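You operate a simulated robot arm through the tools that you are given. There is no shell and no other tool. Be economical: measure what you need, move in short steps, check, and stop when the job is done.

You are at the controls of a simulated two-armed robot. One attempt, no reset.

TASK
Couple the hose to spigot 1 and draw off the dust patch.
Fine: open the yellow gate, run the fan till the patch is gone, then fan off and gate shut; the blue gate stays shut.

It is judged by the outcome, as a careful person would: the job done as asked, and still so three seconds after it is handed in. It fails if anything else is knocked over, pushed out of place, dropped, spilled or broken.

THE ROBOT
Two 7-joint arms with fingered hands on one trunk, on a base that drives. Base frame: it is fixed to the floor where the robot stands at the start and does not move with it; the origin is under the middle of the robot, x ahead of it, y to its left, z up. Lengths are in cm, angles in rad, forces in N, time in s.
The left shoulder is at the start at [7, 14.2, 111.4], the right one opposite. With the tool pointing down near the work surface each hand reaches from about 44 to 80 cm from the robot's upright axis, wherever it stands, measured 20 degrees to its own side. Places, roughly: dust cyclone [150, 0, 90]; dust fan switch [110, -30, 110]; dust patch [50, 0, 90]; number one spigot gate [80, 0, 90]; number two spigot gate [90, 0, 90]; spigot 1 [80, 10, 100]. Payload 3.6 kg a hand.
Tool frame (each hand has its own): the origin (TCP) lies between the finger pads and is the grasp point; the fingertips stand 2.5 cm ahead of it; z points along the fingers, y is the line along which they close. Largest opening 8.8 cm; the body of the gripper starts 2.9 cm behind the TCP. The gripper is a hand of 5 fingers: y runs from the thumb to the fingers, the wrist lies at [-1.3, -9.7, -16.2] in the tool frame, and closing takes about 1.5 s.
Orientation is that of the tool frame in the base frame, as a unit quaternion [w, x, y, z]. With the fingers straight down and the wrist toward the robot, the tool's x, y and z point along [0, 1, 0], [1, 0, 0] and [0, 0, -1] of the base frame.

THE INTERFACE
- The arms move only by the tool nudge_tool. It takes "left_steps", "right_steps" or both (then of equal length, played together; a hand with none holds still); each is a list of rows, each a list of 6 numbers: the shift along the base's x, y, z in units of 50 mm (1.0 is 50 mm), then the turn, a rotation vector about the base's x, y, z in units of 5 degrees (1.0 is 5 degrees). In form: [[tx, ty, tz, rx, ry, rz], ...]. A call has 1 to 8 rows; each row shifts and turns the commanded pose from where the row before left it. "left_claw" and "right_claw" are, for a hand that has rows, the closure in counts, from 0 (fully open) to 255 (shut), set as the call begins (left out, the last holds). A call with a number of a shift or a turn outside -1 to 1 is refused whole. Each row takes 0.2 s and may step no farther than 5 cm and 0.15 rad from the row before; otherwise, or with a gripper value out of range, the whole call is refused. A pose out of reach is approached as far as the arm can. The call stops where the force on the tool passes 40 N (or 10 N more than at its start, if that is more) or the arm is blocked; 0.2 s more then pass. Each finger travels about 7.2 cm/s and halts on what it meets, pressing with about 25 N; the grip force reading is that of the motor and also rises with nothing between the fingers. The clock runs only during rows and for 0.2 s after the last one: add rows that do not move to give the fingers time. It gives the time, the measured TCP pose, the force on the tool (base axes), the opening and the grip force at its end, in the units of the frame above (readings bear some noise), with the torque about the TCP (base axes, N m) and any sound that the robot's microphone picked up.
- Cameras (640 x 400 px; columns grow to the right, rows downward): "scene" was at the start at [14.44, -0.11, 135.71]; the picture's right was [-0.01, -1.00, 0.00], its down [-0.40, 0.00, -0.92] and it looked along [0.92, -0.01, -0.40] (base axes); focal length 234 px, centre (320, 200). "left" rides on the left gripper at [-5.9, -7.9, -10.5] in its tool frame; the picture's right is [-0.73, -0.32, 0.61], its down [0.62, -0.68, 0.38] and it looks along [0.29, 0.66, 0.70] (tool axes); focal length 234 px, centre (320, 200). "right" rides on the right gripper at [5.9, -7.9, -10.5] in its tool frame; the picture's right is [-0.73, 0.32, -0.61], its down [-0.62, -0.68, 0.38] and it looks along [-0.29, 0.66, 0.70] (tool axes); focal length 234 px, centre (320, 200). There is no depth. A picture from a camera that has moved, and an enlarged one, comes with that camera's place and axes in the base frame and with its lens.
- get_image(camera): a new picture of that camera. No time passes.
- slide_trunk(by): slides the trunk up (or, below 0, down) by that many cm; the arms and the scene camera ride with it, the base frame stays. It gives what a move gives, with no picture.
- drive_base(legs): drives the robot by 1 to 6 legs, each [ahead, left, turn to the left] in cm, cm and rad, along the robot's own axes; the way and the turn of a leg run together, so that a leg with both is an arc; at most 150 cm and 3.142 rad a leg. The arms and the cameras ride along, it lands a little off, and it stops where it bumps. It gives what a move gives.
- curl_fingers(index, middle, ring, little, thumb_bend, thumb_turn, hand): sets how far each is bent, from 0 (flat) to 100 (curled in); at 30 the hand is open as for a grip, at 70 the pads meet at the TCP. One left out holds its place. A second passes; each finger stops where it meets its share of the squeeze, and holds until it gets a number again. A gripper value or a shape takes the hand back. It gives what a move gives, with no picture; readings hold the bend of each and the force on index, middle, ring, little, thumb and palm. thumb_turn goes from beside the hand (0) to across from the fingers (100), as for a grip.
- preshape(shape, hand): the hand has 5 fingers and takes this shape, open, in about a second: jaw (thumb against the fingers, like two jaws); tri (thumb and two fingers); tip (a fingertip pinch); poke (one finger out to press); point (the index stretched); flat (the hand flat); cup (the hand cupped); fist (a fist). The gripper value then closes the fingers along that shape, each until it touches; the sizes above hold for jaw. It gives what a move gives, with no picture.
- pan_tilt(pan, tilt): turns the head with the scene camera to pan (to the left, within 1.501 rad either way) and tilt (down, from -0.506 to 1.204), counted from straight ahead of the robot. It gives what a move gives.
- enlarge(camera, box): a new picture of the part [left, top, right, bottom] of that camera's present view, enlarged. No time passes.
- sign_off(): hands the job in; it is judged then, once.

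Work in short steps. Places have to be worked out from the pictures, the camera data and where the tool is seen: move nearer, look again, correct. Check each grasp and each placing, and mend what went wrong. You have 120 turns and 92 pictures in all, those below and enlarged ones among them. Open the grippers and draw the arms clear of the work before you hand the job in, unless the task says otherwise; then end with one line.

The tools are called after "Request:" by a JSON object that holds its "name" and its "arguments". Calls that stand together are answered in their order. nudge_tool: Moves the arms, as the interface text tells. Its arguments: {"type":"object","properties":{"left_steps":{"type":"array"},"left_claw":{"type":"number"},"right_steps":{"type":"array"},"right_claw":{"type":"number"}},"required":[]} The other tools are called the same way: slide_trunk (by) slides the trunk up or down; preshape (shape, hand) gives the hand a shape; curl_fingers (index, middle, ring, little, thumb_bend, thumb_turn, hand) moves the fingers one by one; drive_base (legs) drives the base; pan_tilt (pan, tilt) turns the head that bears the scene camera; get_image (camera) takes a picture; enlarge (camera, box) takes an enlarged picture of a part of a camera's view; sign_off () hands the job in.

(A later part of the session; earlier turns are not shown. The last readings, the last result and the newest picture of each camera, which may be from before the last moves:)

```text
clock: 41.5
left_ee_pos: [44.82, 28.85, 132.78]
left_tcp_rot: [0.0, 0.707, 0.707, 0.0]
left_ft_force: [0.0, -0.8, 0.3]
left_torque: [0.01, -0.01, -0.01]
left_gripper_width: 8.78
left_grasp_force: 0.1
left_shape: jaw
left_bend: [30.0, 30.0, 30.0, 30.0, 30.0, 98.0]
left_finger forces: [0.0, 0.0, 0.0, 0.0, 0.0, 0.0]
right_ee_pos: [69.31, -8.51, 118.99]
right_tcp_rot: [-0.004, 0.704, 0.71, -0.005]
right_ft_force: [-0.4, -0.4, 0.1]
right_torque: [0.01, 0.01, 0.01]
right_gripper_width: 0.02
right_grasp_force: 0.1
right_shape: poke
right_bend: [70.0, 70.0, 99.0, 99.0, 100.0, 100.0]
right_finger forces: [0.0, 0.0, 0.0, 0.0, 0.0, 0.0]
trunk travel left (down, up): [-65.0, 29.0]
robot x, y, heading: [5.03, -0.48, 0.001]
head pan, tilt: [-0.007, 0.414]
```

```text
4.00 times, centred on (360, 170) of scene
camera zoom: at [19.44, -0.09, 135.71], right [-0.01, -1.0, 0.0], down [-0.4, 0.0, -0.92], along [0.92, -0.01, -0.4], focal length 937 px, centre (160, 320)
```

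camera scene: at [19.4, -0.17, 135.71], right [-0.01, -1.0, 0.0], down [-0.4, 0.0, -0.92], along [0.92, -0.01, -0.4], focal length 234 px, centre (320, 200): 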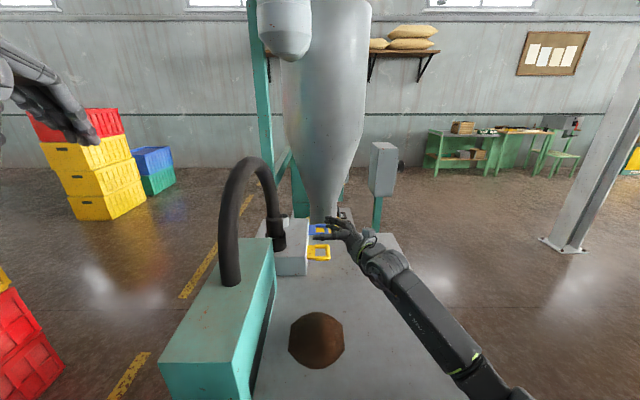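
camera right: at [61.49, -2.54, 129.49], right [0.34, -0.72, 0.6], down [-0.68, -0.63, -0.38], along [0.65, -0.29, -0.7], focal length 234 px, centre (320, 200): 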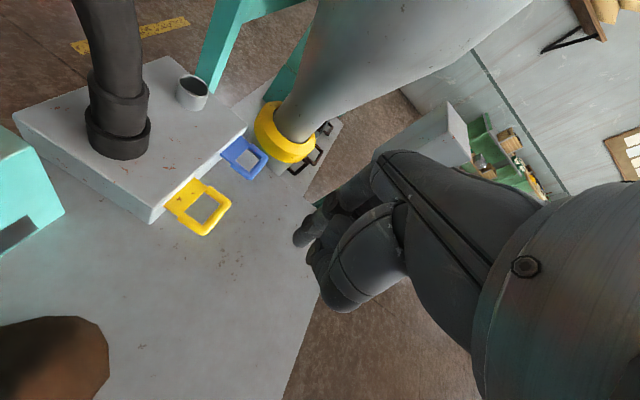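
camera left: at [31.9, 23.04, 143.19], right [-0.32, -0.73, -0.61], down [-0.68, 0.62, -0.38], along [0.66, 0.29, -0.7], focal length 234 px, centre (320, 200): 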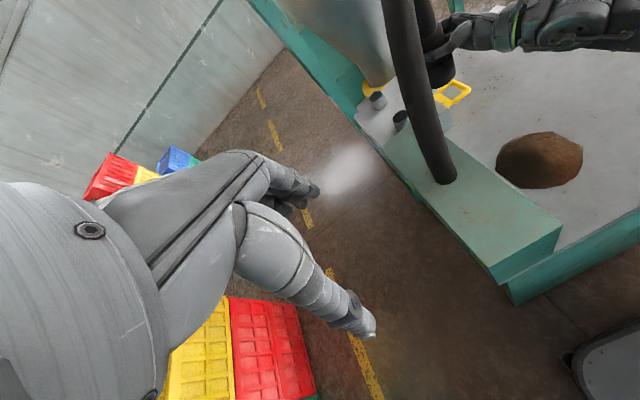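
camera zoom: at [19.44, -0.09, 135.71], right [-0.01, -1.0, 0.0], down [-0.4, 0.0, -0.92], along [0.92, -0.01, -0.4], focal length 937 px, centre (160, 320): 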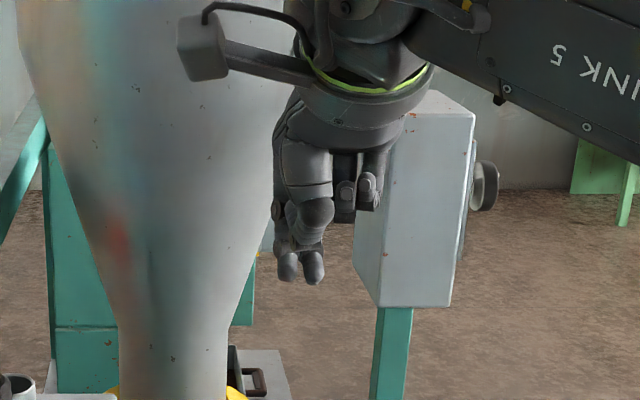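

Two fingers extend in this shape; I curl the middle so only the index sticks out, then move above the yellow loop (hole ≈ [78.7,-1,92]).

Request:
{"name": "curl_fingers", "arguments": {"hand": "right", "middle": 100}}

Request:
{"name": "nudge_tool", "arguments": {"right_steps": [[0.31, 0.22, -0.5, 0, 0, 0], [0.31, 0.22, -0.5, 0, 0, 0], [0.31, 0.22, -0.5, 0, 0, 0], [0.31, 0.22, -0.5, 0, 0, 0], [0.31, 0.22, -0.5, 0, 0, 0], [0.31, 0.22, -0.5, 0, 0, 0], [0, 0, -0.5, 0, 0, 0], [0, 0, 0, 0, 0, 0]]}}

Request:
{"name": "enlarge", "arguments": {"camera": "scene", "box": [270, 190, 382, 260]}}

Request:
{"name": "get_image", "arguments": {"camera": "right"}}

```text
clock: 42.5
left_ee_pos: [44.8, 28.85, 132.86]
left_tcp_rot: [-0.001, 0.707, 0.707, 0.0]
left_ft_force: [0.3, -0.1, -0.9]
left_torque: [0.03, 0.03, -0.02]
left_gripper_width: 8.78
left_grasp_force: 0.1
left_shape: jaw
left_bend: [30.0, 30.0, 30.0, 30.0, 30.0, 98.0]
left_finger forces: [0.0, 0.0, 0.1, 0.0, 0.0, 0.0]
right_ee_pos: [69.31, -8.48, 118.89]
right_tcp_rot: [-0.004, 0.705, 0.71, -0.004]
right_ft_force: [0.0, -0.6, 0.6]
right_torque: [-0.01, -0.02, -0.04]
right_gripper_width: 2.27
right_grasp_force: 0.1
right_shape: fingers
right_bend: [70.0, 100.0, 99.0, 99.0, 100.0, 100.0]
right_finger forces: [0.1, 0.0, 0.0, 0.0, 0.1, 0.1]
trunk travel left (down, up): [-65.0, 29.0]
robot x, y, heading: [5.31, -0.06, -0.002]
head pan, tilt: [-0.007, 0.414]
```

```text
clock: 44.3
left_ee_pos: [44.78, 28.95, 132.67]
left_tcp_rot: [0.001, 0.708, 0.706, -0.001]
left_ft_force: [0.3, 0.4, 0.3]
left_torque: [-0.02, 0.02, -0.05]
left_gripper_width: 8.76
left_grasp_force: 0.2
left_shape: jaw
left_bend: [30.0, 30.0, 30.0, 30.0, 30.0, 98.0]
left_finger forces: [0.0, 0.0, 0.1, 0.0, 0.0, 0.1]
right_ee_pos: [78.14, -2.04, 101.15]
right_tcp_rot: [-0.003, 0.704, 0.71, -0.003]
right_ft_force: [0.2, 0.7, -0.3]
right_torque: [-0.01, -0.01, 0.01]
right_gripper_width: 2.3
right_grasp_force: 0.1
right_shape: fingers
right_bend: [70.0, 100.0, 99.0, 99.0, 100.0, 100.0]
right_finger forces: [0.0, 0.1, 0.1, 0.0, 0.1, 0.0]
right hand out of reach, approached as far as the arm can: row 6
trunk travel left (down, up): [-65.0, 29.0]
robot x, y, heading: [5.02, 0.09, 0.002]
head pan, tilt: [-0.007, 0.414]
```

```text
5.71 times, centred on (326, 225) of scene
camera zoom: at [19.41, -0.01, 135.71], right [-0.01, -1.0, 0.0], down [-0.4, 0.0, -0.92], along [0.92, -0.01, -0.4], focal length 1339 px, centre (286, 57)
```

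zoom: 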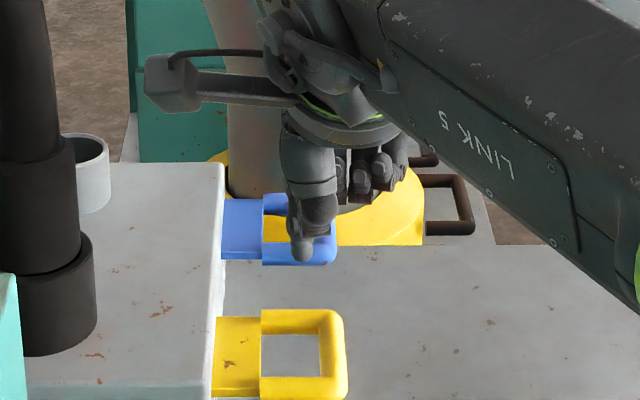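

```text
29 pictures are left
camera right: at [70.3, 3.92, 111.77], right [0.33, -0.72, 0.6], down [-0.68, -0.63, -0.38], along [0.65, -0.29, -0.7], focal length 234 px, centre (320, 200)
```

right: 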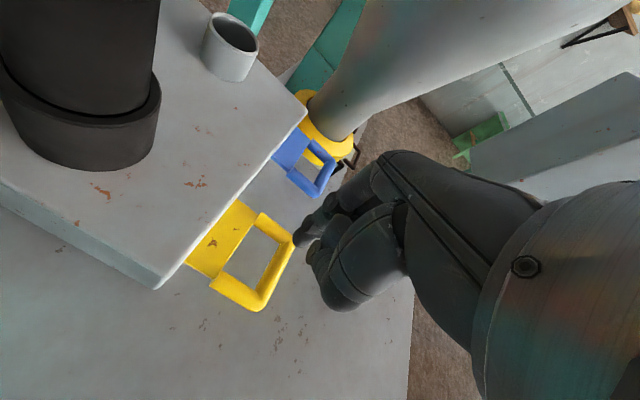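

Fingertip ≈ [78.4,-1.4,98.6], hole ≈ [78.5,-0.8,92]. The arm is at its reach limit, so drive forward 4 cm, pull the hand back equally, and shift +0.6 in y.

Request:
{"name": "drive_base", "arguments": {"legs": [[4, 0, 0]]}}

Request:
{"name": "nudge_tool", "arguments": {"right_steps": [[-0.4, 0.06, 0, 0, 0, 0], [-0.4, 0.06, 0, 0, 0, 0], [0, 0, -0.3, 0, 0, 0], [0, 0, -0.3, 0, 0, 0], [0, 0, 0, 0, 0, 0]]}}

Request:
{"name": "enlarge", "arguments": {"camera": "scene", "box": [270, 200, 382, 270]}}

Request:
{"name": "enlarge", "arguments": {"camera": "right", "box": [180, 160, 380, 285]}}

```text
clock: 45.2
left_ee_pos: [48.35, 28.86, 132.76]
left_tcp_rot: [0.001, 0.707, 0.708, 0.001]
left_ft_force: [-0.2, -0.8, -0.7]
left_torque: [-0.01, -0.06, 0.01]
left_gripper_width: 8.75
left_grasp_force: 0.1
left_shape: jaw
left_bend: [30.0, 30.0, 30.0, 30.0, 30.0, 98.0]
left_finger forces: [0.0, 0.0, 0.0, 0.1, 0.1, 0.0]
right_ee_pos: [81.76, -2.07, 101.38]
right_tcp_rot: [-0.003, 0.705, 0.71, -0.003]
right_ft_force: [0.0, -0.2, 0.1]
right_torque: [-0.01, -0.03, -0.01]
right_gripper_width: 2.27
right_grasp_force: 0.0
right_shape: fingers
right_bend: [70.0, 100.0, 99.0, 99.0, 100.0, 100.0]
right_finger forces: [0.0, 0.0, 0.1, 0.0, 0.0, 0.0]
trunk travel left (down, up): [-65.0, 29.0]
robot x, y, heading: [8.93, 0.1, 0.002]
head pan, tilt: [-0.007, 0.414]
```

```text
clock: 46.4
left_ee_pos: [48.53, 28.98, 132.76]
left_tcp_rot: [0.001, 0.708, 0.706, 0.001]
left_ft_force: [0.8, 0.5, 0.5]
left_torque: [0.05, 0.02, 0.0]
left_gripper_width: 8.8
left_grasp_force: 0.1
left_shape: jaw
left_bend: [30.0, 30.0, 30.0, 30.0, 30.0, 98.0]
left_finger forces: [0.0, 0.0, 0.1, 0.0, 0.0, 0.0]
right_ee_pos: [78.02, -1.48, 98.16]
right_tcp_rot: [-0.004, 0.704, 0.71, -0.004]
right_ft_force: [0.5, 1.0, -0.6]
right_torque: [0.01, 0.0, -0.03]
right_gripper_width: 2.27
right_grasp_force: 0.0
right_shape: fingers
right_bend: [70.0, 100.0, 99.0, 99.0, 100.0, 100.0]
right_finger forces: [0.0, 0.0, 0.1, 0.1, 0.1, 0.0]
trunk travel left (down, up): [-65.0, 29.0]
robot x, y, heading: [8.89, -0.1, 0.001]
head pan, tilt: [-0.007, 0.414]
```

```text
5.71 times, centred on (326, 235) of scene
camera zoom: at [23.4, -0.07, 135.71], right [-0.01, -1.0, 0.0], down [-0.4, 0.0, -0.92], along [0.92, -0.01, -0.4], focal length 1339 px, centre (286, 0)
```

zoom: 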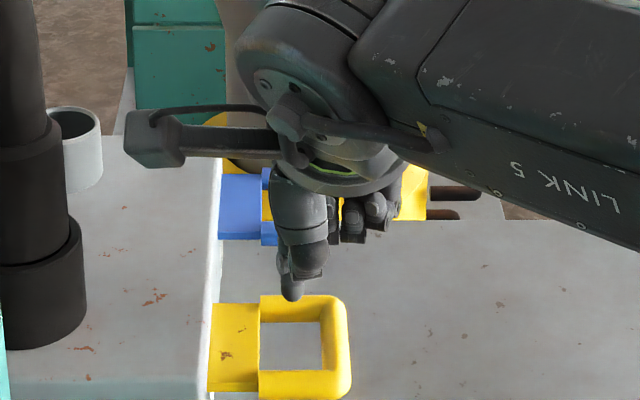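

```text
3.20 times, centred on (280, 222) of right
camera zoom: at [70.24, 4.39, 108.76], right [0.34, -0.72, 0.6], down [-0.68, -0.63, -0.38], along [0.65, -0.29, -0.7], focal length 749 px, centre (448, 128)
```

zoom: 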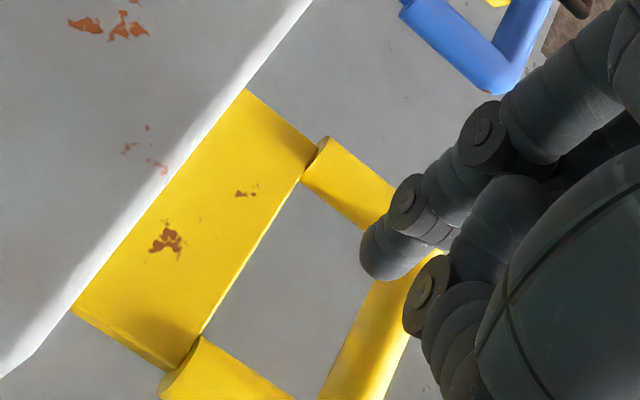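

Tip ≈ [78.1,-0.9,95.9], hole ≈ [78.7,-0.9]. Shift +0.6 x and lower 5.3 cm into the loop.

Request:
{"name": "nudge_tool", "arguments": {"right_steps": [[0.12, 0, -0.15, 0, 0, 0], [0, 0, -0.15, 0, 0, 0], [0, 0, -0.15, 0, 0, 0], [0, 0, -0.15, 0, 0, 0], [0, 0, -0.15, 0, 0, 0], [0, 0, -0.15, 0, 0, 0], [0, 0, -0.15, 0, 0, 0], [0, 0, 0, 0, 0, 0]]}}

Request:
{"name": "enlarge", "arguments": {"camera": "scene", "box": [270, 200, 382, 270]}}

```text
clock: 48.2
left_ee_pos: [48.35, 28.89, 132.78]
left_tcp_rot: [0.001, 0.707, 0.707, 0.002]
left_ft_force: [0.1, 0.6, 0.3]
left_torque: [-0.02, -0.01, 0.02]
left_gripper_width: 8.79
left_grasp_force: 0.1
left_shape: jaw
left_bend: [30.0, 30.0, 30.0, 30.0, 30.0, 98.0]
left_finger forces: [0.0, 0.1, 0.0, 0.1, 0.0, 0.0]
right_ee_pos: [78.57, -1.37, 93.08]
right_tcp_rot: [-0.004, 0.705, 0.71, -0.002]
right_ft_force: [-1.6, -0.5, 13.2]
right_torque: [-0.15, -0.24, -0.02]
right_gripper_width: 2.28
right_grasp_force: 5.1
right_shape: fingers
right_bend: [70.0, 100.0, 99.0, 99.0, 100.0, 100.0]
right_finger forces: [0.0, 11.1, 0.1, 0.0, 0.0, 0.0]
trunk travel left (down, up): [-65.0, 29.0]
robot x, y, heading: [8.9, 0.04, -0.003]
head pan, tilt: [-0.007, 0.414]
```

```text
5.71 times, centred on (326, 235) of scene
camera zoom: at [23.17, -0.09, 135.75], right [-0.01, -1.0, 0.0], down [-0.4, 0.0, -0.92], along [0.92, -0.01, -0.4], focal length 1339 px, centre (286, 0)
```

zoom: 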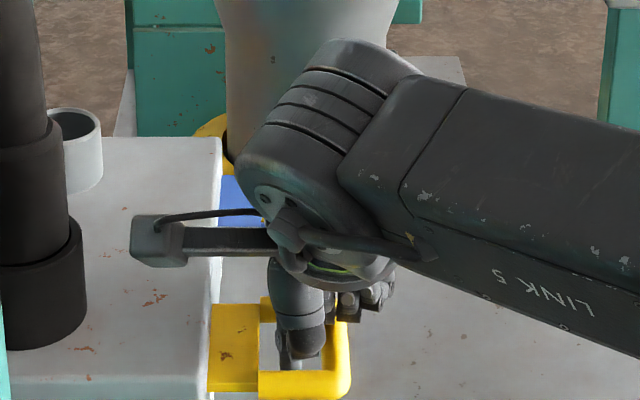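

Tip is in the hole; the curled middle finger touches the bar (11 N). Raise 0.4 cm and pull toward −y.

Request:
{"name": "nudge_tool", "arguments": {"right_steps": [[0, 0, 0.08, 0, 0, 0], [0, -0.15, 0, 0, 0, 0], [0, -0.15, 0, 0, 0, 0], [0, -0.15, 0, 0, 0, 0], [0, -0.15, 0, 0, 0, 0], [0, 0, 0, 0, 0, 0]]}}

Request:
{"name": "enlarge", "arguments": {"camera": "scene", "box": [270, 200, 382, 270]}}

```text
clock: 49.6
left_ee_pos: [48.58, 28.85, 132.79]
left_tcp_rot: [0.001, 0.707, 0.707, 0.001]
left_ft_force: [0.4, 0.5, 0.2]
left_torque: [0.0, -0.02, 0.01]
left_gripper_width: 8.77
left_grasp_force: 0.0
left_shape: jaw
left_bend: [30.0, 30.0, 30.0, 30.0, 30.0, 98.0]
left_finger forces: [0.0, 0.0, 0.1, 0.0, 0.0, 0.0]
right_ee_pos: [78.59, -4.51, 93.4]
right_tcp_rot: [-0.004, 0.704, 0.71, -0.004]
right_ft_force: [-0.7, 1.5, 2.5]
right_torque: [-0.03, 0.02, -0.03]
right_gripper_width: 2.27
right_grasp_force: 1.6
right_shape: fingers
right_bend: [70.0, 100.0, 99.0, 99.0, 100.0, 100.0]
right_finger forces: [0.0, 0.0, 0.0, 0.0, 2.8, 0.0]
trunk travel left (down, up): [-65.0, 29.0]
robot x, y, heading: [8.56, 0.03, -0.003]
head pan, tilt: [-0.007, 0.414]
```

```text
5.71 times, centred on (326, 235) of scene
camera zoom: at [23.34, -0.03, 135.71], right [-0.01, -1.0, 0.0], down [-0.4, 0.0, -0.92], along [0.92, -0.01, -0.4], focal length 1339 px, centre (286, 0)
```

zoom: 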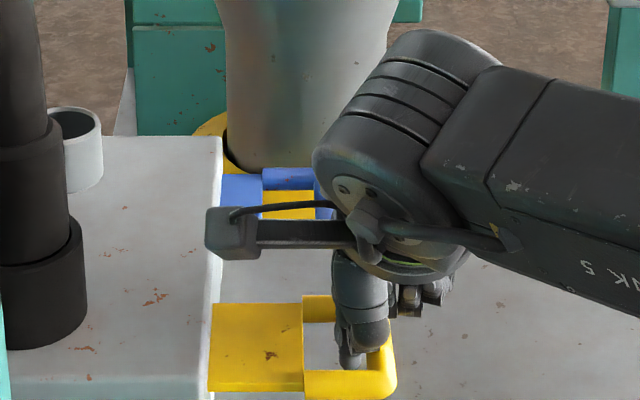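

The gate slides easily (~2.2 cm out). Keep pulling until it stops.

Request:
{"name": "nudge_tool", "arguments": {"right_steps": [[0, -0.15, 0, 0, 0, 0], [0, -0.15, 0, 0, 0, 0], [0, -0.15, 0, 0, 0, 0], [0, -0.15, 0, 0, 0, 0], [0, 0, 0, 0, 0, 0]]}}

Request:
{"name": "nudge_tool", "arguments": {"right_steps": [[0, -0.15, 0, 0, 0, 0], [0, -0.15, 0, 0, 0, 0], [0, 0, 0, 0, 0, 0]]}}

Request:
{"name": "enlarge", "arguments": {"camera": "scene", "box": [270, 200, 382, 270]}}

```text
clock: 50.8
left_ee_pos: [48.71, 29.02, 132.77]
left_tcp_rot: [0.0, 0.706, 0.708, 0.001]
left_ft_force: [0.3, 0.0, -0.4]
left_torque: [-0.02, 0.0, -0.03]
left_gripper_width: 8.78
left_grasp_force: 0.0
left_shape: jaw
left_bend: [30.0, 30.0, 30.0, 30.0, 30.0, 98.0]
left_finger forces: [0.0, 0.0, 0.0, 0.0, 0.0, 0.1]
right_ee_pos: [78.59, -7.24, 93.47]
right_tcp_rot: [-0.004, 0.704, 0.71, -0.004]
right_ft_force: [0.0, 3.9, 4.5]
right_torque: [-0.01, 0.07, -0.01]
right_gripper_width: 2.28
right_grasp_force: 3.0
right_shape: fingers
right_bend: [70.0, 100.0, 99.0, 99.0, 100.0, 100.0]
right_finger forces: [0.5, 0.0, 0.0, 0.0, 5.6, 0.1]
trunk travel left (down, up): [-65.0, 29.0]
robot x, y, heading: [8.87, 0.27, 0.001]
head pan, tilt: [-0.007, 0.414]
```

```text
clock: 51.6
left_ee_pos: [48.38, 29.71, 132.58]
left_tcp_rot: [0.003, 0.706, 0.708, -0.001]
left_ft_force: [-0.6, -0.2, 0.5]
left_torque: [-0.01, -0.01, 0.01]
left_gripper_width: 8.79
left_grasp_force: 0.0
left_shape: jaw
left_bend: [30.0, 30.0, 30.0, 30.0, 30.0, 98.0]
left_finger forces: [0.0, 0.1, 0.0, 0.0, 0.0, 0.0]
right_ee_pos: [78.44, -8.09, 93.58]
right_tcp_rot: [-0.003, 0.703, 0.711, -0.004]
right_ft_force: [-8.1, 34.2, 6.6]
right_torque: [0.21, 0.17, 0.31]
right_gripper_width: 2.54
right_grasp_force: 18.8
right_shape: fingers
right_bend: [70.0, 100.0, 99.0, 99.0, 100.0, 100.0]
right_finger forces: [31.3, 0.0, 0.1, 0.1, 6.9, 0.1]
trunk travel left (down, up): [-65.0, 29.0]
robot x, y, heading: [9.27, -0.06, 0.003]
head pan, tilt: [-0.007, 0.414]
```

```text
5.71 times, centred on (326, 235) of scene
camera zoom: at [23.07, 0.79, 135.75], right [0.0, -1.0, 0.01], down [-0.4, 0.0, -0.92], along [0.92, -0.01, -0.4], focal length 1339 px, centre (286, 0)
```

zoom: 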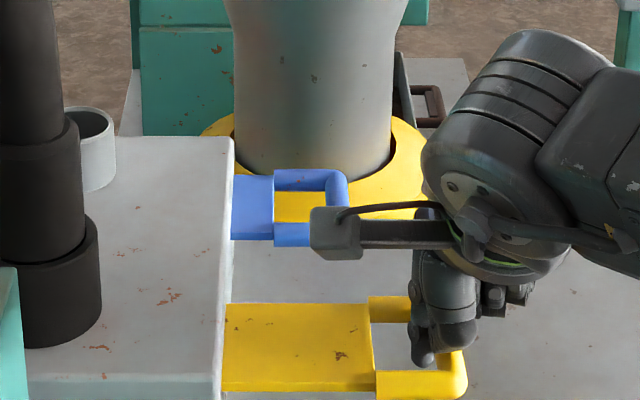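

Hit the end stop: gate fully open. Unload, lift the finger out, and retreat up and back.

Request:
{"name": "nudge_tool", "arguments": {"right_steps": [[0, 0.2, 0, 0, 0, 0], [0, 0, 0.3, 0, 0, 0], [0, 0, 0.4, 0, 0, 0], [0, 0, 0.5, 0, 0, 0], [-0.5, -0.3, 0.6, 0, 0, 0], [-0.5, -0.3, 0.6, 0, 0, 0], [-0.5, -0.3, 0.6, 0, 0, 0], [-0.5, -0.3, 0.4, 0, 0, 0]]}}

Request:
{"name": "pan_tilt", "arguments": {"pan": -0.3, "tilt": 0.35}}

Request:
{"name": "get_image", "arguments": {"camera": "scene"}}

```text
clock: 53.4
left_ee_pos: [48.54, 28.77, 132.82]
left_tcp_rot: [0.001, 0.706, 0.708, 0.001]
left_ft_force: [0.7, -0.7, 0.3]
left_torque: [0.03, -0.02, -0.01]
left_gripper_width: 8.79
left_grasp_force: 0.2
left_shape: jaw
left_bend: [30.0, 30.0, 30.0, 30.0, 30.0, 98.0]
left_finger forces: [0.0, 0.0, 0.0, 0.0, 0.0, 0.1]
right_ee_pos: [68.52, -14.01, 110.38]
right_tcp_rot: [-0.004, 0.704, 0.71, -0.003]
right_ft_force: [-0.3, -0.3, 0.5]
right_torque: [0.03, -0.03, -0.03]
right_gripper_width: 2.28
right_grasp_force: 0.1
right_shape: fingers
right_bend: [70.0, 100.0, 99.0, 99.0, 100.0, 100.0]
right_finger forces: [0.1, 0.1, 0.0, 0.1, 0.0, 0.0]
trunk travel left (down, up): [-65.0, 29.0]
robot x, y, heading: [9.19, 0.1, 0.002]
head pan, tilt: [-0.007, 0.414]
```

```text
clock: 54.2
left_ee_pos: [48.68, 28.8, 132.72]
left_tcp_rot: [0.0, 0.707, 0.707, 0.0]
left_ft_force: [0.3, 0.8, -0.2]
left_torque: [0.01, 0.01, 0.0]
left_gripper_width: 8.73
left_grasp_force: 0.1
left_shape: jaw
left_bend: [30.0, 30.0, 30.0, 30.0, 30.0, 98.0]
left_finger forces: [0.0, 0.0, 0.0, 0.0, 0.0, 0.0]
right_ee_pos: [68.69, -13.84, 110.33]
right_tcp_rot: [-0.004, 0.704, 0.71, -0.004]
right_ft_force: [0.7, -0.6, -0.6]
right_torque: [-0.01, 0.03, -0.02]
right_gripper_width: 2.24
right_grasp_force: 0.1
right_shape: fingers
right_bend: [70.0, 100.0, 99.0, 99.0, 100.0, 100.0]
right_finger forces: [0.0, 0.0, 0.1, 0.0, 0.0, 0.0]
trunk travel left (down, up): [-65.0, 29.0]
robot x, y, heading: [9.03, 0.27, 0.003]
head pan, tilt: [-0.3, 0.351]
```

```text
23 pictures are left
camera scene: at [23.08, -2.75, 136.29], right [-0.29, -0.96, 0.0], down [-0.33, 0.1, -0.94], along [0.9, -0.28, -0.34], focal length 234 px, centre (320, 200)
```

scene: 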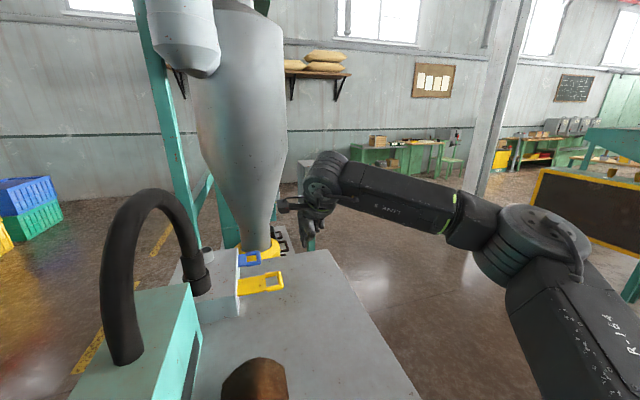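

Yellow gate is open, blue shut. Now go to the fan switch: back off 30 cm, then sideways right 75 cm, and look.

Request:
{"name": "drive_base", "arguments": {"legs": [[-30, 0, 0], [0, -75, 0]]}}

Request:
{"name": "pan_tilt", "arguments": {"pan": 0.3, "tilt": 0.3}}

Request:
{"name": "get_image", "arguments": {"camera": "scene"}}

```text
clock: 58.0
left_ee_pos: [23.02, -0.78, 132.76]
left_tcp_rot: [-0.001, 0.742, 0.67, -0.001]
left_ft_force: [0.0, -0.4, -0.2]
left_torque: [0.03, 0.0, 0.04]
left_gripper_width: 8.79
left_grasp_force: 0.1
left_shape: jaw
left_bend: [30.0, 30.0, 30.0, 30.0, 30.0, 98.0]
left_finger forces: [0.1, 0.0, 0.0, 0.0, 0.0, 0.0]
right_ee_pos: [38.62, -45.37, 110.11]
right_tcp_rot: [-0.005, 0.74, 0.673, -0.003]
right_ft_force: [-0.8, 0.1, 0.6]
right_torque: [0.02, 0.01, 0.01]
right_gripper_width: 2.25
right_grasp_force: 0.0
right_shape: fingers
right_bend: [70.0, 100.0, 99.0, 99.0, 100.0, 100.0]
right_finger forces: [0.0, 0.1, 0.0, 0.0, 0.0, 0.0]
trunk travel left (down, up): [-65.0, 29.0]
robot x, y, heading: [-19.86, -25.32, -0.1]
head pan, tilt: [-0.3, 0.351]
stopped in leg 2: the robot was blocked; the commanded pose is now the measured one
```

```text
clock: 59.0
left_ee_pos: [22.92, -0.61, 132.7]
left_tcp_rot: [0.001, 0.742, 0.671, 0.0]
left_ft_force: [0.3, -1.0, -0.5]
left_torque: [0.02, -0.01, -0.03]
left_gripper_width: 8.76
left_grasp_force: 0.0
left_shape: jaw
left_bend: [30.0, 30.0, 30.0, 30.0, 30.0, 98.0]
left_finger forces: [0.0, 0.0, 0.0, 0.1, 0.0, 0.1]
right_ee_pos: [38.46, -45.12, 110.34]
right_tcp_rot: [-0.004, 0.739, 0.674, -0.004]
right_ft_force: [-0.3, -0.2, 0.0]
right_torque: [-0.01, -0.01, 0.0]
right_gripper_width: 2.28
right_grasp_force: 0.1
right_shape: fingers
right_bend: [70.0, 100.0, 99.0, 99.0, 100.0, 100.0]
right_finger forces: [0.0, 0.1, 0.0, 0.1, 0.0, 0.1]
trunk travel left (down, up): [-65.0, 29.0]
robot x, y, heading: [-19.77, -24.89, -0.098]
head pan, tilt: [0.3, 0.3]
```

```text
22 pictures are left
camera scene: at [-5.23, -24.01, 136.77], right [0.2, -0.98, 0.0], down [-0.29, -0.06, -0.96], along [0.94, 0.19, -0.3], focal length 234 px, centre (320, 200)
```

scene: 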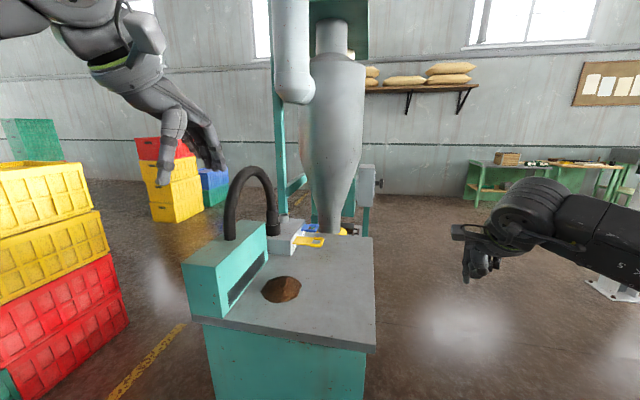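

The base bumped something on the right at y≈-25. Look to the right side.

Request:
{"name": "pan_tilt", "arguments": {"pan": -1.3, "tilt": 0.7}}

Request:
{"name": "get_image", "arguments": {"camera": "scene"}}

```text
clock: 60.7
left_ee_pos: [23.01, -0.64, 132.76]
left_tcp_rot: [0.001, 0.741, 0.671, 0.0]
left_ft_force: [0.1, -0.3, 1.3]
left_torque: [0.01, 0.01, -0.02]
left_gripper_width: 8.78
left_grasp_force: 0.0
left_shape: jaw
left_bend: [30.0, 30.0, 30.0, 30.0, 30.0, 98.0]
left_finger forces: [0.0, 0.0, 0.0, 0.0, 0.1, 0.0]
right_ee_pos: [38.45, -45.21, 110.26]
right_tcp_rot: [-0.005, 0.739, 0.674, -0.004]
right_ft_force: [0.5, 0.3, 0.5]
right_torque: [0.01, -0.03, -0.03]
right_gripper_width: 2.25
right_grasp_force: 0.1
right_shape: fingers
right_bend: [70.0, 100.0, 99.0, 99.0, 100.0, 100.0]
right_finger forces: [0.1, 0.1, 0.0, 0.0, 0.0, 0.0]
trunk travel left (down, up): [-65.0, 29.0]
robot x, y, heading: [-19.57, -25.61, -0.099]
head pan, tilt: [-1.3, 0.7]
```

```text
21 pictures are left
camera scene: at [-12.95, -34.28, 133.16], right [-0.99, -0.17, 0.0], down [-0.11, 0.63, -0.77], along [0.13, -0.75, -0.64], focal length 234 px, centre (320, 200)
```

scene: 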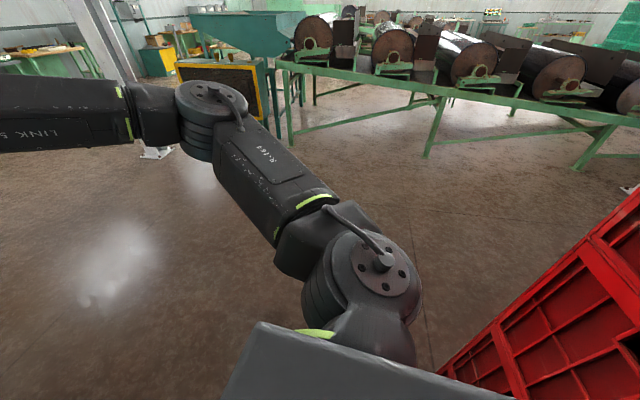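

A red steel structure stands right-behind (caught the base's rear corner). I'll raise the left hand, go forward to straighten out, then go sideways right along the table's front.

Request:
{"name": "nudge_tool", "arguments": {"left_steps": [[0, 0, 0.5, 0, 0, 0], [0, 0, 0.5, 0, 0, 0], [0, 0, 0.5, 0, 0, 0], [0, 0, 0, 0, 0, 0]]}}

Request:
{"name": "drive_base", "arguments": {"legs": [[4, 2, 0.1], [22, 0, 0], [0, -35, 0]]}}

```text
clock: 61.7
left_ee_pos: [23.01, -0.54, 137.05]
left_tcp_rot: [0.002, 0.742, 0.67, 0.001]
left_ft_force: [0.8, 0.6, 0.3]
left_torque: [0.04, -0.02, 0.0]
left_gripper_width: 8.78
left_grasp_force: 0.1
left_shape: jaw
left_bend: [30.0, 30.0, 30.0, 30.0, 30.0, 98.0]
left_finger forces: [0.1, 0.0, 0.0, 0.0, 0.0, 0.1]
left hand out of reach, approached as far as the arm can: row 2, 3
right_ee_pos: [38.59, -45.15, 110.16]
right_tcp_rot: [-0.005, 0.739, 0.674, -0.003]
right_ft_force: [0.9, -0.3, 0.9]
right_torque: [0.01, 0.03, -0.01]
right_gripper_width: 2.27
right_grasp_force: 0.0
right_shape: fingers
right_bend: [70.0, 100.0, 99.0, 99.0, 100.0, 100.0]
right_finger forces: [0.1, 0.0, 0.0, 0.0, 0.0, 0.1]
trunk travel left (down, up): [-65.0, 29.0]
robot x, y, heading: [-19.68, -25.25, -0.098]
head pan, tilt: [-1.3, 0.7]
```

```text
clock: 65.8
left_ee_pos: [46.58, -29.49, 136.99]
left_tcp_rot: [0.003, 0.707, 0.707, 0.001]
left_ft_force: [-0.8, 0.3, 0.5]
left_torque: [-0.01, 0.02, -0.01]
left_gripper_width: 8.77
left_grasp_force: 0.0
left_shape: jaw
left_bend: [30.0, 30.0, 30.0, 30.0, 30.0, 98.0]
left_finger forces: [0.0, 0.1, 0.1, 0.0, 0.1, 0.0]
right_ee_pos: [66.49, -72.27, 110.26]
right_tcp_rot: [-0.004, 0.704, 0.71, -0.005]
right_ft_force: [-0.4, -0.2, 0.2]
right_torque: [0.01, 0.0, 0.0]
right_gripper_width: 2.27
right_grasp_force: 0.0
right_shape: fingers
right_bend: [70.0, 100.0, 99.0, 99.0, 100.0, 100.0]
right_finger forces: [0.0, 0.0, 0.0, 0.0, 0.0, 0.0]
trunk travel left (down, up): [-65.0, 29.0]
robot x, y, heading: [6.95, -58.75, 0.001]
head pan, tilt: [-1.3, 0.7]
```

Clear. Continue right and forward beside the table, turning left toward the switch, then look at it.

Request:
{"name": "drive_base", "arguments": {"legs": [[0, -20, 0], [50, 0, 0], [0, 0, 0.6]]}}

Request:
{"name": "pan_tilt", "arguments": {"pan": 0.1, "tilt": 0.35}}

Request:
{"name": "get_image", "arguments": {"camera": "scene"}}

```text
clock: 71.6
left_ee_pos: [73.66, -32.36, 137.04]
left_tcp_rot: [0.002, 0.469, 0.883, 0.002]
left_ft_force: [0.2, -0.5, 0.4]
left_torque: [0.01, 0.01, 0.01]
left_gripper_width: 8.8
left_grasp_force: 0.0
left_shape: jaw
left_bend: [30.0, 30.0, 30.0, 30.0, 30.0, 98.0]
left_finger forces: [0.0, 0.0, 0.0, 0.1, 0.0, 0.0]
right_ee_pos: [114.01, -56.85, 110.31]
right_tcp_rot: [-0.004, 0.465, 0.885, -0.005]
right_ft_force: [0.1, 0.2, 0.4]
right_torque: [-0.01, 0.0, 0.0]
right_gripper_width: 2.26
right_grasp_force: 0.1
right_shape: fingers
right_bend: [70.0, 100.0, 99.0, 99.0, 100.0, 100.0]
right_finger forces: [0.0, 0.1, 0.0, 0.1, 0.0, 0.0]
trunk travel left (down, up): [-65.0, 29.0]
robot x, y, heading: [56.85, -78.81, 0.592]
head pan, tilt: [-1.3, 0.7]
```

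```text
clock: 73.1
left_ee_pos: [73.66, -32.39, 136.95]
left_tcp_rot: [0.002, 0.469, 0.883, 0.002]
left_ft_force: [-0.9, 0.2, 0.0]
left_torque: [-0.04, 0.02, -0.01]
left_gripper_width: 8.75
left_grasp_force: 0.1
left_shape: jaw
left_bend: [30.0, 30.0, 30.0, 30.0, 30.0, 98.0]
left_finger forces: [0.1, 0.1, 0.1, 0.0, 0.0, 0.0]
right_ee_pos: [114.08, -56.74, 110.23]
right_tcp_rot: [-0.004, 0.465, 0.885, -0.005]
right_ft_force: [0.2, 1.1, 0.8]
right_torque: [-0.01, -0.01, -0.03]
right_gripper_width: 2.25
right_grasp_force: 0.1
right_shape: fingers
right_bend: [70.0, 100.0, 99.0, 99.0, 100.0, 100.0]
right_finger forces: [0.1, 0.1, 0.0, 0.0, 0.1, 0.0]
trunk travel left (down, up): [-65.0, 29.0]
robot x, y, heading: [56.8, -78.87, 0.596]
head pan, tilt: [0.099, 0.351]
```

```text
20 pictures are left
camera scene: at [68.36, -70.12, 136.3], right [0.64, -0.77, 0.0], down [-0.26, -0.22, -0.94], along [0.72, 0.6, -0.34], focal length 234 px, centre (320, 200)
```

scene: 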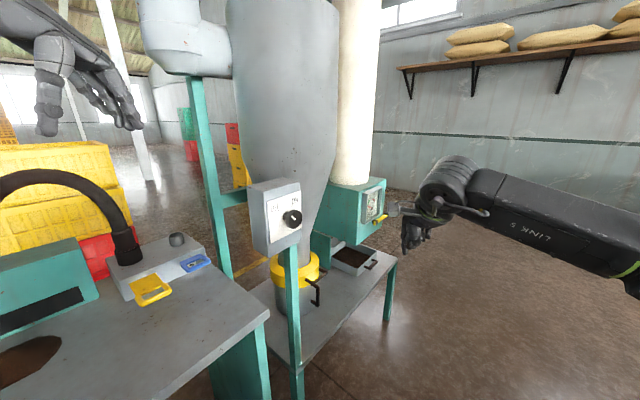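

Request:
{"name": "enlarge", "arguments": {"camera": "scene", "box": [240, 170, 320, 250]}}

```text
5.00 times, centred on (280, 210) of scene
camera zoom: at [68.36, -70.12, 136.3], right [0.64, -0.77, 0.0], down [-0.26, -0.22, -0.94], along [0.72, 0.6, -0.34], focal length 1171 px, centre (520, 150)
```

zoom: 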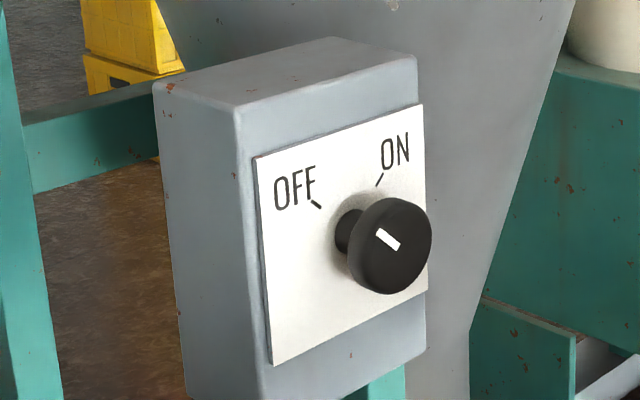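

The switch is a rotary knob (OFF upper-left → ON upper-right, clockwise ~90°), at ≈[104.7,-31.6,112], facing −y. I take the "tri" shape and orient the right hand so fingers point +y, well in front of it.

Request:
{"name": "preshape", "arguments": {"shape": "tri", "hand": "right"}}

Request:
{"name": "nudge_tool", "arguments": {"right_steps": [[-0.2, 0, 0, 0, 0, -1], [-0.2, 0, 0, 0, 0, -1], [-0.2, 0, 0, 0, 0, -1], [-0.2, 0, 0, 0, 0, -1], [-0.2, 0, 0, 0, 0, -1], [-0.2, 0, 0, 0, 0, -1], [-0.2, 0, 0, 0, 0, -0.8], [0, 0, 0, 1, 0, 0]]}}

Request:
{"name": "nudge_tool", "arguments": {"right_steps": [[0, 0, 0, 1, 0, 0], [0, 0, 0, 1, 0, 0], [0, 0, 0, 1, 0, 0], [0, 0, 0, 1, 0, 0], [0, 0, 0, 1, 0, 0], [0, 0, 0, 1, 0, 0], [0, 0, 0, 1, 0, 0], [0, 0, 0, 1, 0, 0]]}}

Request:
{"name": "nudge_tool", "arguments": {"right_steps": [[0, 0, 0, 1, 0, 0], [0, 0, 0, 1, 0, 0], [0, 0, 0, 1, 0, 0], [0, 0, 0, 1, 0, 0], [0, 0, 0, 1, 0, 0], [0, 0, 0, 1, 0, 0], [0, 0, 0, 1, 0, 0], [0, 0, 0, 1, 0, 0]]}}

Request:
{"name": "nudge_tool", "arguments": {"right_steps": [[0, 0, 0, 1, 0, 0], [0, 0, 0, 0, 0, 0]]}}

Request:
{"name": "get_image", "arguments": {"camera": "scene"}}

```text
clock: 74.0
left_ee_pos: [73.55, -32.46, 136.9]
left_tcp_rot: [0.002, 0.469, 0.883, 0.002]
left_ft_force: [0.0, -0.7, -1.4]
left_torque: [0.03, -0.01, -0.02]
left_gripper_width: 8.78
left_grasp_force: 0.0
left_shape: jaw
left_bend: [30.0, 30.0, 30.0, 30.0, 30.0, 98.0]
left_finger forces: [0.0, 0.0, 0.0, 0.0, 0.1, 0.0]
right_ee_pos: [114.08, -56.82, 110.32]
right_tcp_rot: [-0.003, 0.466, 0.885, -0.006]
right_ft_force: [-0.5, -0.2, -0.3]
right_torque: [0.0, -0.01, 0.02]
right_gripper_width: 8.78
right_grasp_force: 0.1
right_shape: tri
right_bend: [30.0, 30.0, 99.0, 99.0, 30.0, 98.0]
right_finger forces: [0.1, 0.0, 0.0, 0.0, 0.0, 0.0]
trunk travel left (down, up): [-65.0, 29.0]
robot x, y, heading: [56.81, -78.77, 0.6]
head pan, tilt: [0.099, 0.351]
```

```text
clock: 75.8
left_ee_pos: [73.68, -32.58, 137.0]
left_tcp_rot: [0.002, 0.468, 0.884, 0.001]
left_ft_force: [-0.6, 0.8, -0.6]
left_torque: [0.02, -0.01, 0.02]
left_gripper_width: 8.78
left_grasp_force: 0.1
left_shape: jaw
left_bend: [30.0, 30.0, 30.0, 30.0, 30.0, 98.0]
left_finger forces: [0.1, 0.0, 0.1, 0.0, 0.0, 0.0]
right_ee_pos: [107.13, -56.93, 110.23]
right_tcp_rot: [-0.036, 0.703, 0.71, 0.027]
right_ft_force: [0.4, -0.8, 0.0]
right_torque: [0.01, 0.02, 0.01]
right_gripper_width: 8.81
right_grasp_force: 0.1
right_shape: tri
right_bend: [30.0, 30.0, 99.0, 99.0, 30.0, 98.0]
right_finger forces: [0.1, 0.1, 0.1, 0.0, 0.1, 0.1]
trunk travel left (down, up): [-65.0, 29.0]
robot x, y, heading: [56.69, -78.78, 0.594]
head pan, tilt: [0.099, 0.351]
```

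```text
clock: 77.6
left_ee_pos: [73.61, -32.37, 136.95]
left_tcp_rot: [0.002, 0.468, 0.884, 0.002]
left_ft_force: [-0.9, 0.4, 0.0]
left_torque: [-0.01, -0.03, 0.0]
left_gripper_width: 8.76
left_grasp_force: 0.1
left_shape: jaw
left_bend: [30.0, 30.0, 30.0, 30.0, 30.0, 98.0]
left_finger forces: [0.0, 0.1, 0.1, 0.0, 0.0, 0.0]
right_ee_pos: [107.11, -56.8, 110.35]
right_tcp_rot: [-0.273, 0.649, 0.657, 0.269]
right_ft_force: [-0.2, -0.6, 0.5]
right_torque: [-0.01, 0.02, -0.03]
right_gripper_width: 8.8
right_grasp_force: 0.1
right_shape: tri
right_bend: [30.0, 30.0, 99.0, 99.0, 30.0, 98.0]
right_finger forces: [0.0, 0.1, 0.0, 0.1, 0.0, 0.1]
trunk travel left (down, up): [-65.0, 29.0]
robot x, y, heading: [57.09, -78.71, 0.595]
head pan, tilt: [0.099, 0.351]
```

```text
clock: 79.4
left_ee_pos: [73.62, -32.34, 136.96]
left_tcp_rot: [0.001, 0.469, 0.883, 0.002]
left_ft_force: [0.0, 0.3, 0.1]
left_torque: [-0.02, 0.01, -0.02]
left_gripper_width: 8.78
left_grasp_force: 0.0
left_shape: jaw
left_bend: [30.0, 30.0, 30.0, 30.0, 30.0, 98.0]
left_finger forces: [0.1, 0.1, 0.0, 0.1, 0.0, 0.1]
right_ee_pos: [107.15, -56.86, 110.41]
right_tcp_rot: [-0.455, 0.536, 0.547, 0.455]
right_ft_force: [-0.1, 0.3, -0.3]
right_torque: [0.0, -0.01, 0.0]
right_gripper_width: 8.78
right_grasp_force: 0.1
right_shape: tri
right_bend: [30.0, 30.0, 99.0, 99.0, 30.0, 98.0]
right_finger forces: [0.0, 0.1, 0.1, 0.0, 0.0, 0.0]
right hand out of reach, approached as far as the arm can: row 8
trunk travel left (down, up): [-65.0, 29.0]
robot x, y, heading: [56.96, -78.79, 0.594]
head pan, tilt: [0.099, 0.351]
```

```text
clock: 80.0
left_ee_pos: [73.57, -32.48, 137.01]
left_tcp_rot: [0.002, 0.469, 0.883, 0.002]
left_ft_force: [0.5, 0.1, 0.2]
left_torque: [0.03, 0.02, 0.01]
left_gripper_width: 8.75
left_grasp_force: 0.0
left_shape: jaw
left_bend: [30.0, 30.0, 30.0, 30.0, 30.0, 98.0]
left_finger forces: [0.0, 0.0, 0.1, 0.1, 0.1, 0.1]
right_ee_pos: [107.11, -56.84, 110.36]
right_tcp_rot: [-0.456, 0.536, 0.547, 0.454]
right_ft_force: [0.4, 0.7, -0.1]
right_torque: [0.01, 0.03, 0.0]
right_gripper_width: 8.79
right_grasp_force: 0.1
right_shape: tri
right_bend: [30.0, 30.0, 99.0, 99.0, 30.0, 98.0]
right_finger forces: [0.0, 0.0, 0.0, 0.0, 0.0, 0.0]
right hand out of reach, approached as far as the arm can: row 1
trunk travel left (down, up): [-65.0, 29.0]
robot x, y, heading: [57.07, -78.62, 0.594]
head pan, tilt: [0.099, 0.351]
```

```text
18 pictures are left
camera scene: at [68.33, -70.14, 136.3], right [0.64, -0.77, 0.0], down [-0.26, -0.22, -0.94], along [0.72, 0.6, -0.34], focal length 234 px, centre (320, 200)
```

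scene: 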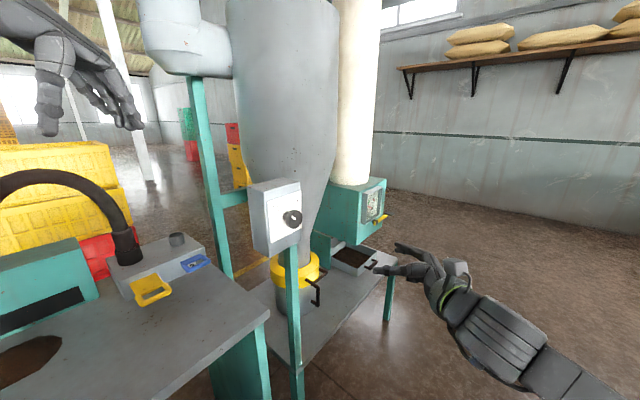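

The wrist hits a joint limit here since the knob lies to the robot's left. Turn the base further left by 0.6 so the knob is ahead-right of the robot.

Request:
{"name": "drive_base", "arguments": {"legs": [[0, 0, 0.6]]}}

```text
clock: 82.0
left_ee_pos: [44.49, -31.05, 136.9]
left_tcp_rot: [0.001, 0.185, 0.983, 0.002]
left_ft_force: [0.2, 0.3, 0.7]
left_torque: [-0.02, 0.02, 0.0]
left_gripper_width: 8.76
left_grasp_force: 0.0
left_shape: jaw
left_bend: [30.0, 30.0, 30.0, 30.0, 30.0, 98.0]
left_finger forces: [0.1, 0.0, 0.0, 0.1, 0.0, 0.0]
right_ee_pos: [85.92, -32.28, 110.4]
right_tcp_rot: [-0.57, 0.35, 0.681, 0.298]
right_ft_force: [-0.6, 0.3, -0.3]
right_torque: [0.02, 0.02, 0.01]
right_gripper_width: 8.78
right_grasp_force: 0.1
right_shape: tri
right_bend: [30.0, 30.0, 99.0, 99.0, 30.0, 98.0]
right_finger forces: [0.0, 0.1, 0.1, 0.0, 0.0, 0.0]
trunk travel left (down, up): [-65.0, 29.0]
robot x, y, heading: [56.9, -79.07, 1.195]
head pan, tilt: [0.099, 0.351]
```

Now turn the hand to point +y and bring it to a standoff in front of the knob.

Request:
{"name": "nudge_tool", "arguments": {"right_steps": [[0.5, -0.5, 0.05, 0, 0, -1], [0.5, -0.5, 0.05, 0, 0, -1], [0.5, -0.5, 0.05, 0, 0, -1], [0.5, -0.5, 0.05, 0, 0, -1], [0.5, -0.5, 0.05, 0, 0, -1], [0.5, -0.5, 0.05, 0, 0, -1], [0.5, -0.4, 0.05, 0, 0, -0.9], [0, 0, 0, 0, 0, 0]]}}

Request:
{"name": "nudge_tool", "arguments": {"right_steps": [[0, 0, 0, 1, 0, 0], [0, 0, 0, 1, 0, 0], [0, 0, 0, 0, 0, 0]]}}

Request:
{"name": "pan_tilt", "arguments": {"pan": -0.45, "tilt": 0.45}}

Request:
{"name": "get_image", "arguments": {"camera": "scene"}}

Request:
{"name": "get_image", "arguments": {"camera": "right"}}

```text
clock: 83.8
left_ee_pos: [44.46, -31.0, 136.89]
left_tcp_rot: [0.002, 0.185, 0.983, 0.002]
left_ft_force: [-0.1, 1.2, -0.5]
left_torque: [0.01, 0.01, 0.0]
left_gripper_width: 8.77
left_grasp_force: 0.0
left_shape: jaw
left_bend: [30.0, 30.0, 30.0, 30.0, 30.0, 98.0]
left_finger forces: [0.1, 0.1, 0.0, 0.1, 0.0, 0.0]
right_ee_pos: [106.87, -48.19, 110.6]
right_tcp_rot: [-0.453, 0.537, 0.547, 0.455]
right_ft_force: [1.0, -0.1, -0.4]
right_torque: [-0.02, 0.02, 0.04]
right_gripper_width: 8.79
right_grasp_force: 0.1
right_shape: tri
right_bend: [30.0, 30.0, 99.0, 99.0, 30.0, 98.0]
right_finger forces: [0.0, 0.0, 0.0, 0.0, 0.0, 0.0]
right hand out of reach, approached as far as the arm can: row 2, 3, 4, 5, 6
trunk travel left (down, up): [-65.0, 29.0]
robot x, y, heading: [57.08, -78.92, 1.197]
head pan, tilt: [0.099, 0.351]
```

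```text
clock: 84.7
left_ee_pos: [44.42, -31.14, 137.05]
left_tcp_rot: [0.001, 0.186, 0.983, 0.002]
left_ft_force: [0.3, -1.0, -0.8]
left_torque: [-0.02, -0.02, 0.01]
left_gripper_width: 8.8
left_grasp_force: 0.1
left_shape: jaw
left_bend: [30.0, 30.0, 30.0, 30.0, 30.0, 98.0]
left_finger forces: [0.0, 0.0, 0.0, 0.0, 0.0, 0.0]
right_ee_pos: [108.06, -49.25, 111.89]
right_tcp_rot: [-0.502, 0.494, 0.505, 0.5]
right_ft_force: [-0.2, 0.0, 0.3]
right_torque: [-0.02, 0.03, -0.01]
right_gripper_width: 8.8
right_grasp_force: 0.0
right_shape: tri
right_bend: [30.0, 30.0, 99.0, 99.0, 30.0, 98.0]
right_finger forces: [0.0, 0.1, 0.0, 0.0, 0.0, 0.0]
right hand out of reach, approached as far as the arm can: row 1
trunk travel left (down, up): [-65.0, 29.0]
robot x, y, heading: [56.71, -78.69, 1.2]
head pan, tilt: [0.099, 0.351]
```

```text
clock: 85.6
left_ee_pos: [44.49, -31.15, 137.12]
left_tcp_rot: [0.001, 0.186, 0.983, 0.002]
left_ft_force: [0.2, -0.2, 0.8]
left_torque: [0.01, -0.01, 0.01]
left_gripper_width: 8.79
left_grasp_force: 0.1
left_shape: jaw
left_bend: [30.0, 30.0, 30.0, 30.0, 30.0, 98.0]
left_finger forces: [0.0, 0.1, 0.0, 0.0, 0.0, 0.1]
right_ee_pos: [107.93, -49.32, 111.86]
right_tcp_rot: [-0.5, 0.495, 0.505, 0.5]
right_ft_force: [-0.5, -0.5, -0.4]
right_torque: [0.0, -0.02, -0.02]
right_gripper_width: 8.78
right_grasp_force: 0.1
right_shape: tri
right_bend: [30.0, 30.0, 99.0, 99.0, 30.0, 98.0]
right_finger forces: [0.0, 0.0, 0.0, 0.0, 0.1, 0.0]
trunk travel left (down, up): [-65.0, 29.0]
robot x, y, heading: [56.97, -78.65, 1.197]
head pan, tilt: [-0.45, 0.45]
```

```text
17 pictures are left
camera scene: at [65.62, -67.99, 135.38], right [0.68, -0.73, 0.0], down [-0.32, -0.3, -0.9], along [0.66, 0.61, -0.44], focal length 234 px, centre (320, 200)
```

scene: 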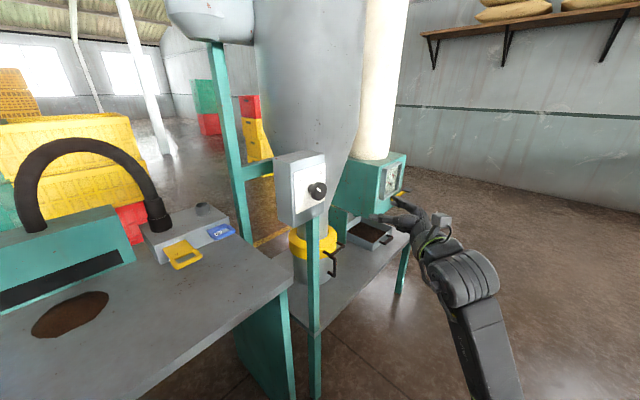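

```text
16 pictures are left
camera right: at [100.22, -59.73, 117.7], right [0.34, -0.6, -0.72], down [-0.68, 0.38, -0.63], along [0.65, 0.7, -0.28], focal length 234 px, centre (320, 200)
```

right: 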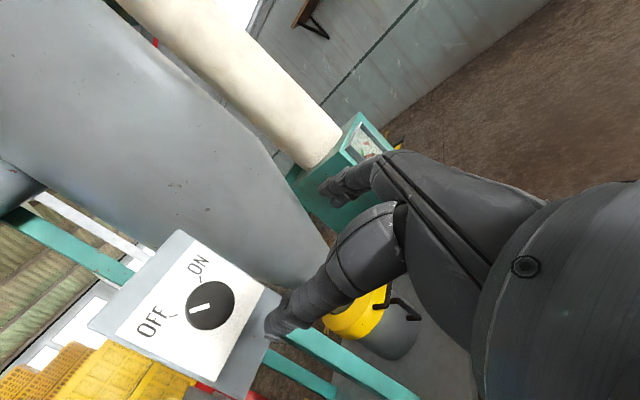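

Knob ≈ [104.9,-30.8,111.8]. Before gripping, test the roll range: roll the hand +45° then to −45° about the y axis in free space.

Request:
{"name": "nudge_tool", "arguments": {"right_steps": [[-0.2, 0, 0, 0, 1, 0], [-0.2, 0, 0, 0, 1, 0], [-0.2, 0, 0, 0, 1, 0], [0, 0, 0, 0, 1, 0], [0, 0, 0, 0, 1, 0], [0, 0, 0, 0, 1, 0], [0, 0, 0, 0, 1, 0], [0, 0, 0, 0, 1, 0]]}}

Request:
{"name": "nudge_tool", "arguments": {"right_steps": [[0, 0, 0, 0, -1, 0], [0, 0, 0, 0, -1, 0], [0, 0, 0, 0, -1, 0], [0, 0, 0, 0, -1, 0], [0, 0, 0, 0, -1, 0], [0, 0, 0, 0, -1, 0], [0, 0, 0, 0, -1, 0], [0, 0, 0, 0, -1, 0]]}}

Request:
{"name": "nudge_tool", "arguments": {"right_steps": [[0, 0, 0, 0, -1, 0], [0, 0, 0, 0, -1, 0], [0, 0, 0, 0, -1, 0], [0, 0, 0, 0, -1, 0], [0, 0, 0, 0, -1, 0], [0, 0, 0, 0, -1, 0], [0, 0, 0, 0, -1, 0], [0, 0, 0, 0, -1, 0]]}}

```text
clock: 87.4
left_ee_pos: [44.36, -31.09, 136.91]
left_tcp_rot: [0.001, 0.185, 0.983, 0.002]
left_ft_force: [0.3, -0.1, 0.1]
left_torque: [-0.04, -0.02, -0.01]
left_gripper_width: 8.79
left_grasp_force: 0.2
left_shape: jaw
left_bend: [30.0, 30.0, 30.0, 30.0, 30.0, 98.0]
left_finger forces: [0.0, 0.1, 0.0, 0.0, 0.1, 0.0]
right_ee_pos: [106.76, -47.91, 111.97]
right_tcp_rot: [0.643, -0.637, -0.302, -0.301]
right_ft_force: [-0.2, 0.0, 0.3]
right_torque: [0.0, -0.01, -0.02]
right_gripper_width: 8.8
right_grasp_force: 0.0
right_shape: tri
right_bend: [30.0, 30.0, 99.0, 99.0, 30.0, 98.0]
right_finger forces: [0.0, 0.0, 0.0, 0.1, 0.1, 0.0]
right hand out of reach, approached as far as the arm can: row 1, 2, 3
trunk travel left (down, up): [-65.0, 29.0]
robot x, y, heading: [56.67, -78.86, 1.202]
head pan, tilt: [-0.45, 0.45]
```

```text
clock: 89.2
left_ee_pos: [44.31, -31.12, 136.94]
left_tcp_rot: [0.001, 0.186, 0.983, 0.002]
left_ft_force: [-0.1, 0.1, -0.5]
left_torque: [0.04, -0.02, -0.01]
left_gripper_width: 8.77
left_grasp_force: 0.0
left_shape: jaw
left_bend: [30.0, 30.0, 30.0, 30.0, 30.0, 98.0]
left_finger forces: [0.0, 0.1, 0.0, 0.0, 0.1, 0.1]
right_ee_pos: [107.04, -48.52, 111.7]
right_tcp_rot: [0.546, -0.517, -0.464, -0.469]
right_ft_force: [0.0, 0.0, 0.7]
right_torque: [0.02, -0.01, -0.02]
right_gripper_width: 8.78
right_grasp_force: 0.0
right_shape: tri
right_bend: [30.0, 30.0, 99.0, 99.0, 30.0, 98.0]
right_finger forces: [0.0, 0.0, 0.0, 0.1, 0.0, 0.0]
right hand out of reach, approached as far as the arm can: row 7, 8
trunk travel left (down, up): [-65.0, 29.0]
robot x, y, heading: [56.96, -79.02, 1.191]
head pan, tilt: [-0.45, 0.45]
```

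```text
clock: 91.0
left_ee_pos: [44.35, -31.15, 136.91]
left_tcp_rot: [0.002, 0.186, 0.983, 0.003]
left_ft_force: [0.2, 0.6, 0.6]
left_torque: [0.02, -0.02, 0.0]
left_gripper_width: 8.77
left_grasp_force: 0.0
left_shape: jaw
left_bend: [30.0, 30.0, 30.0, 30.0, 30.0, 98.0]
left_finger forces: [0.0, 0.0, 0.0, 0.0, 0.0, 0.0]
right_ee_pos: [107.22, -48.53, 111.62]
right_tcp_rot: [-0.356, 0.325, 0.623, 0.617]
right_ft_force: [-0.1, 0.9, -0.5]
right_torque: [0.0, 0.02, 0.02]
right_gripper_width: 8.82
right_grasp_force: 0.1
right_shape: tri
right_bend: [30.0, 30.0, 99.0, 99.0, 30.0, 98.0]
right_finger forces: [0.0, 0.0, 0.0, 0.0, 0.1, 0.0]
trunk travel left (down, up): [-65.0, 29.0]
robot x, y, heading: [56.9, -78.7, 1.196]
head pan, tilt: [-0.45, 0.45]
```

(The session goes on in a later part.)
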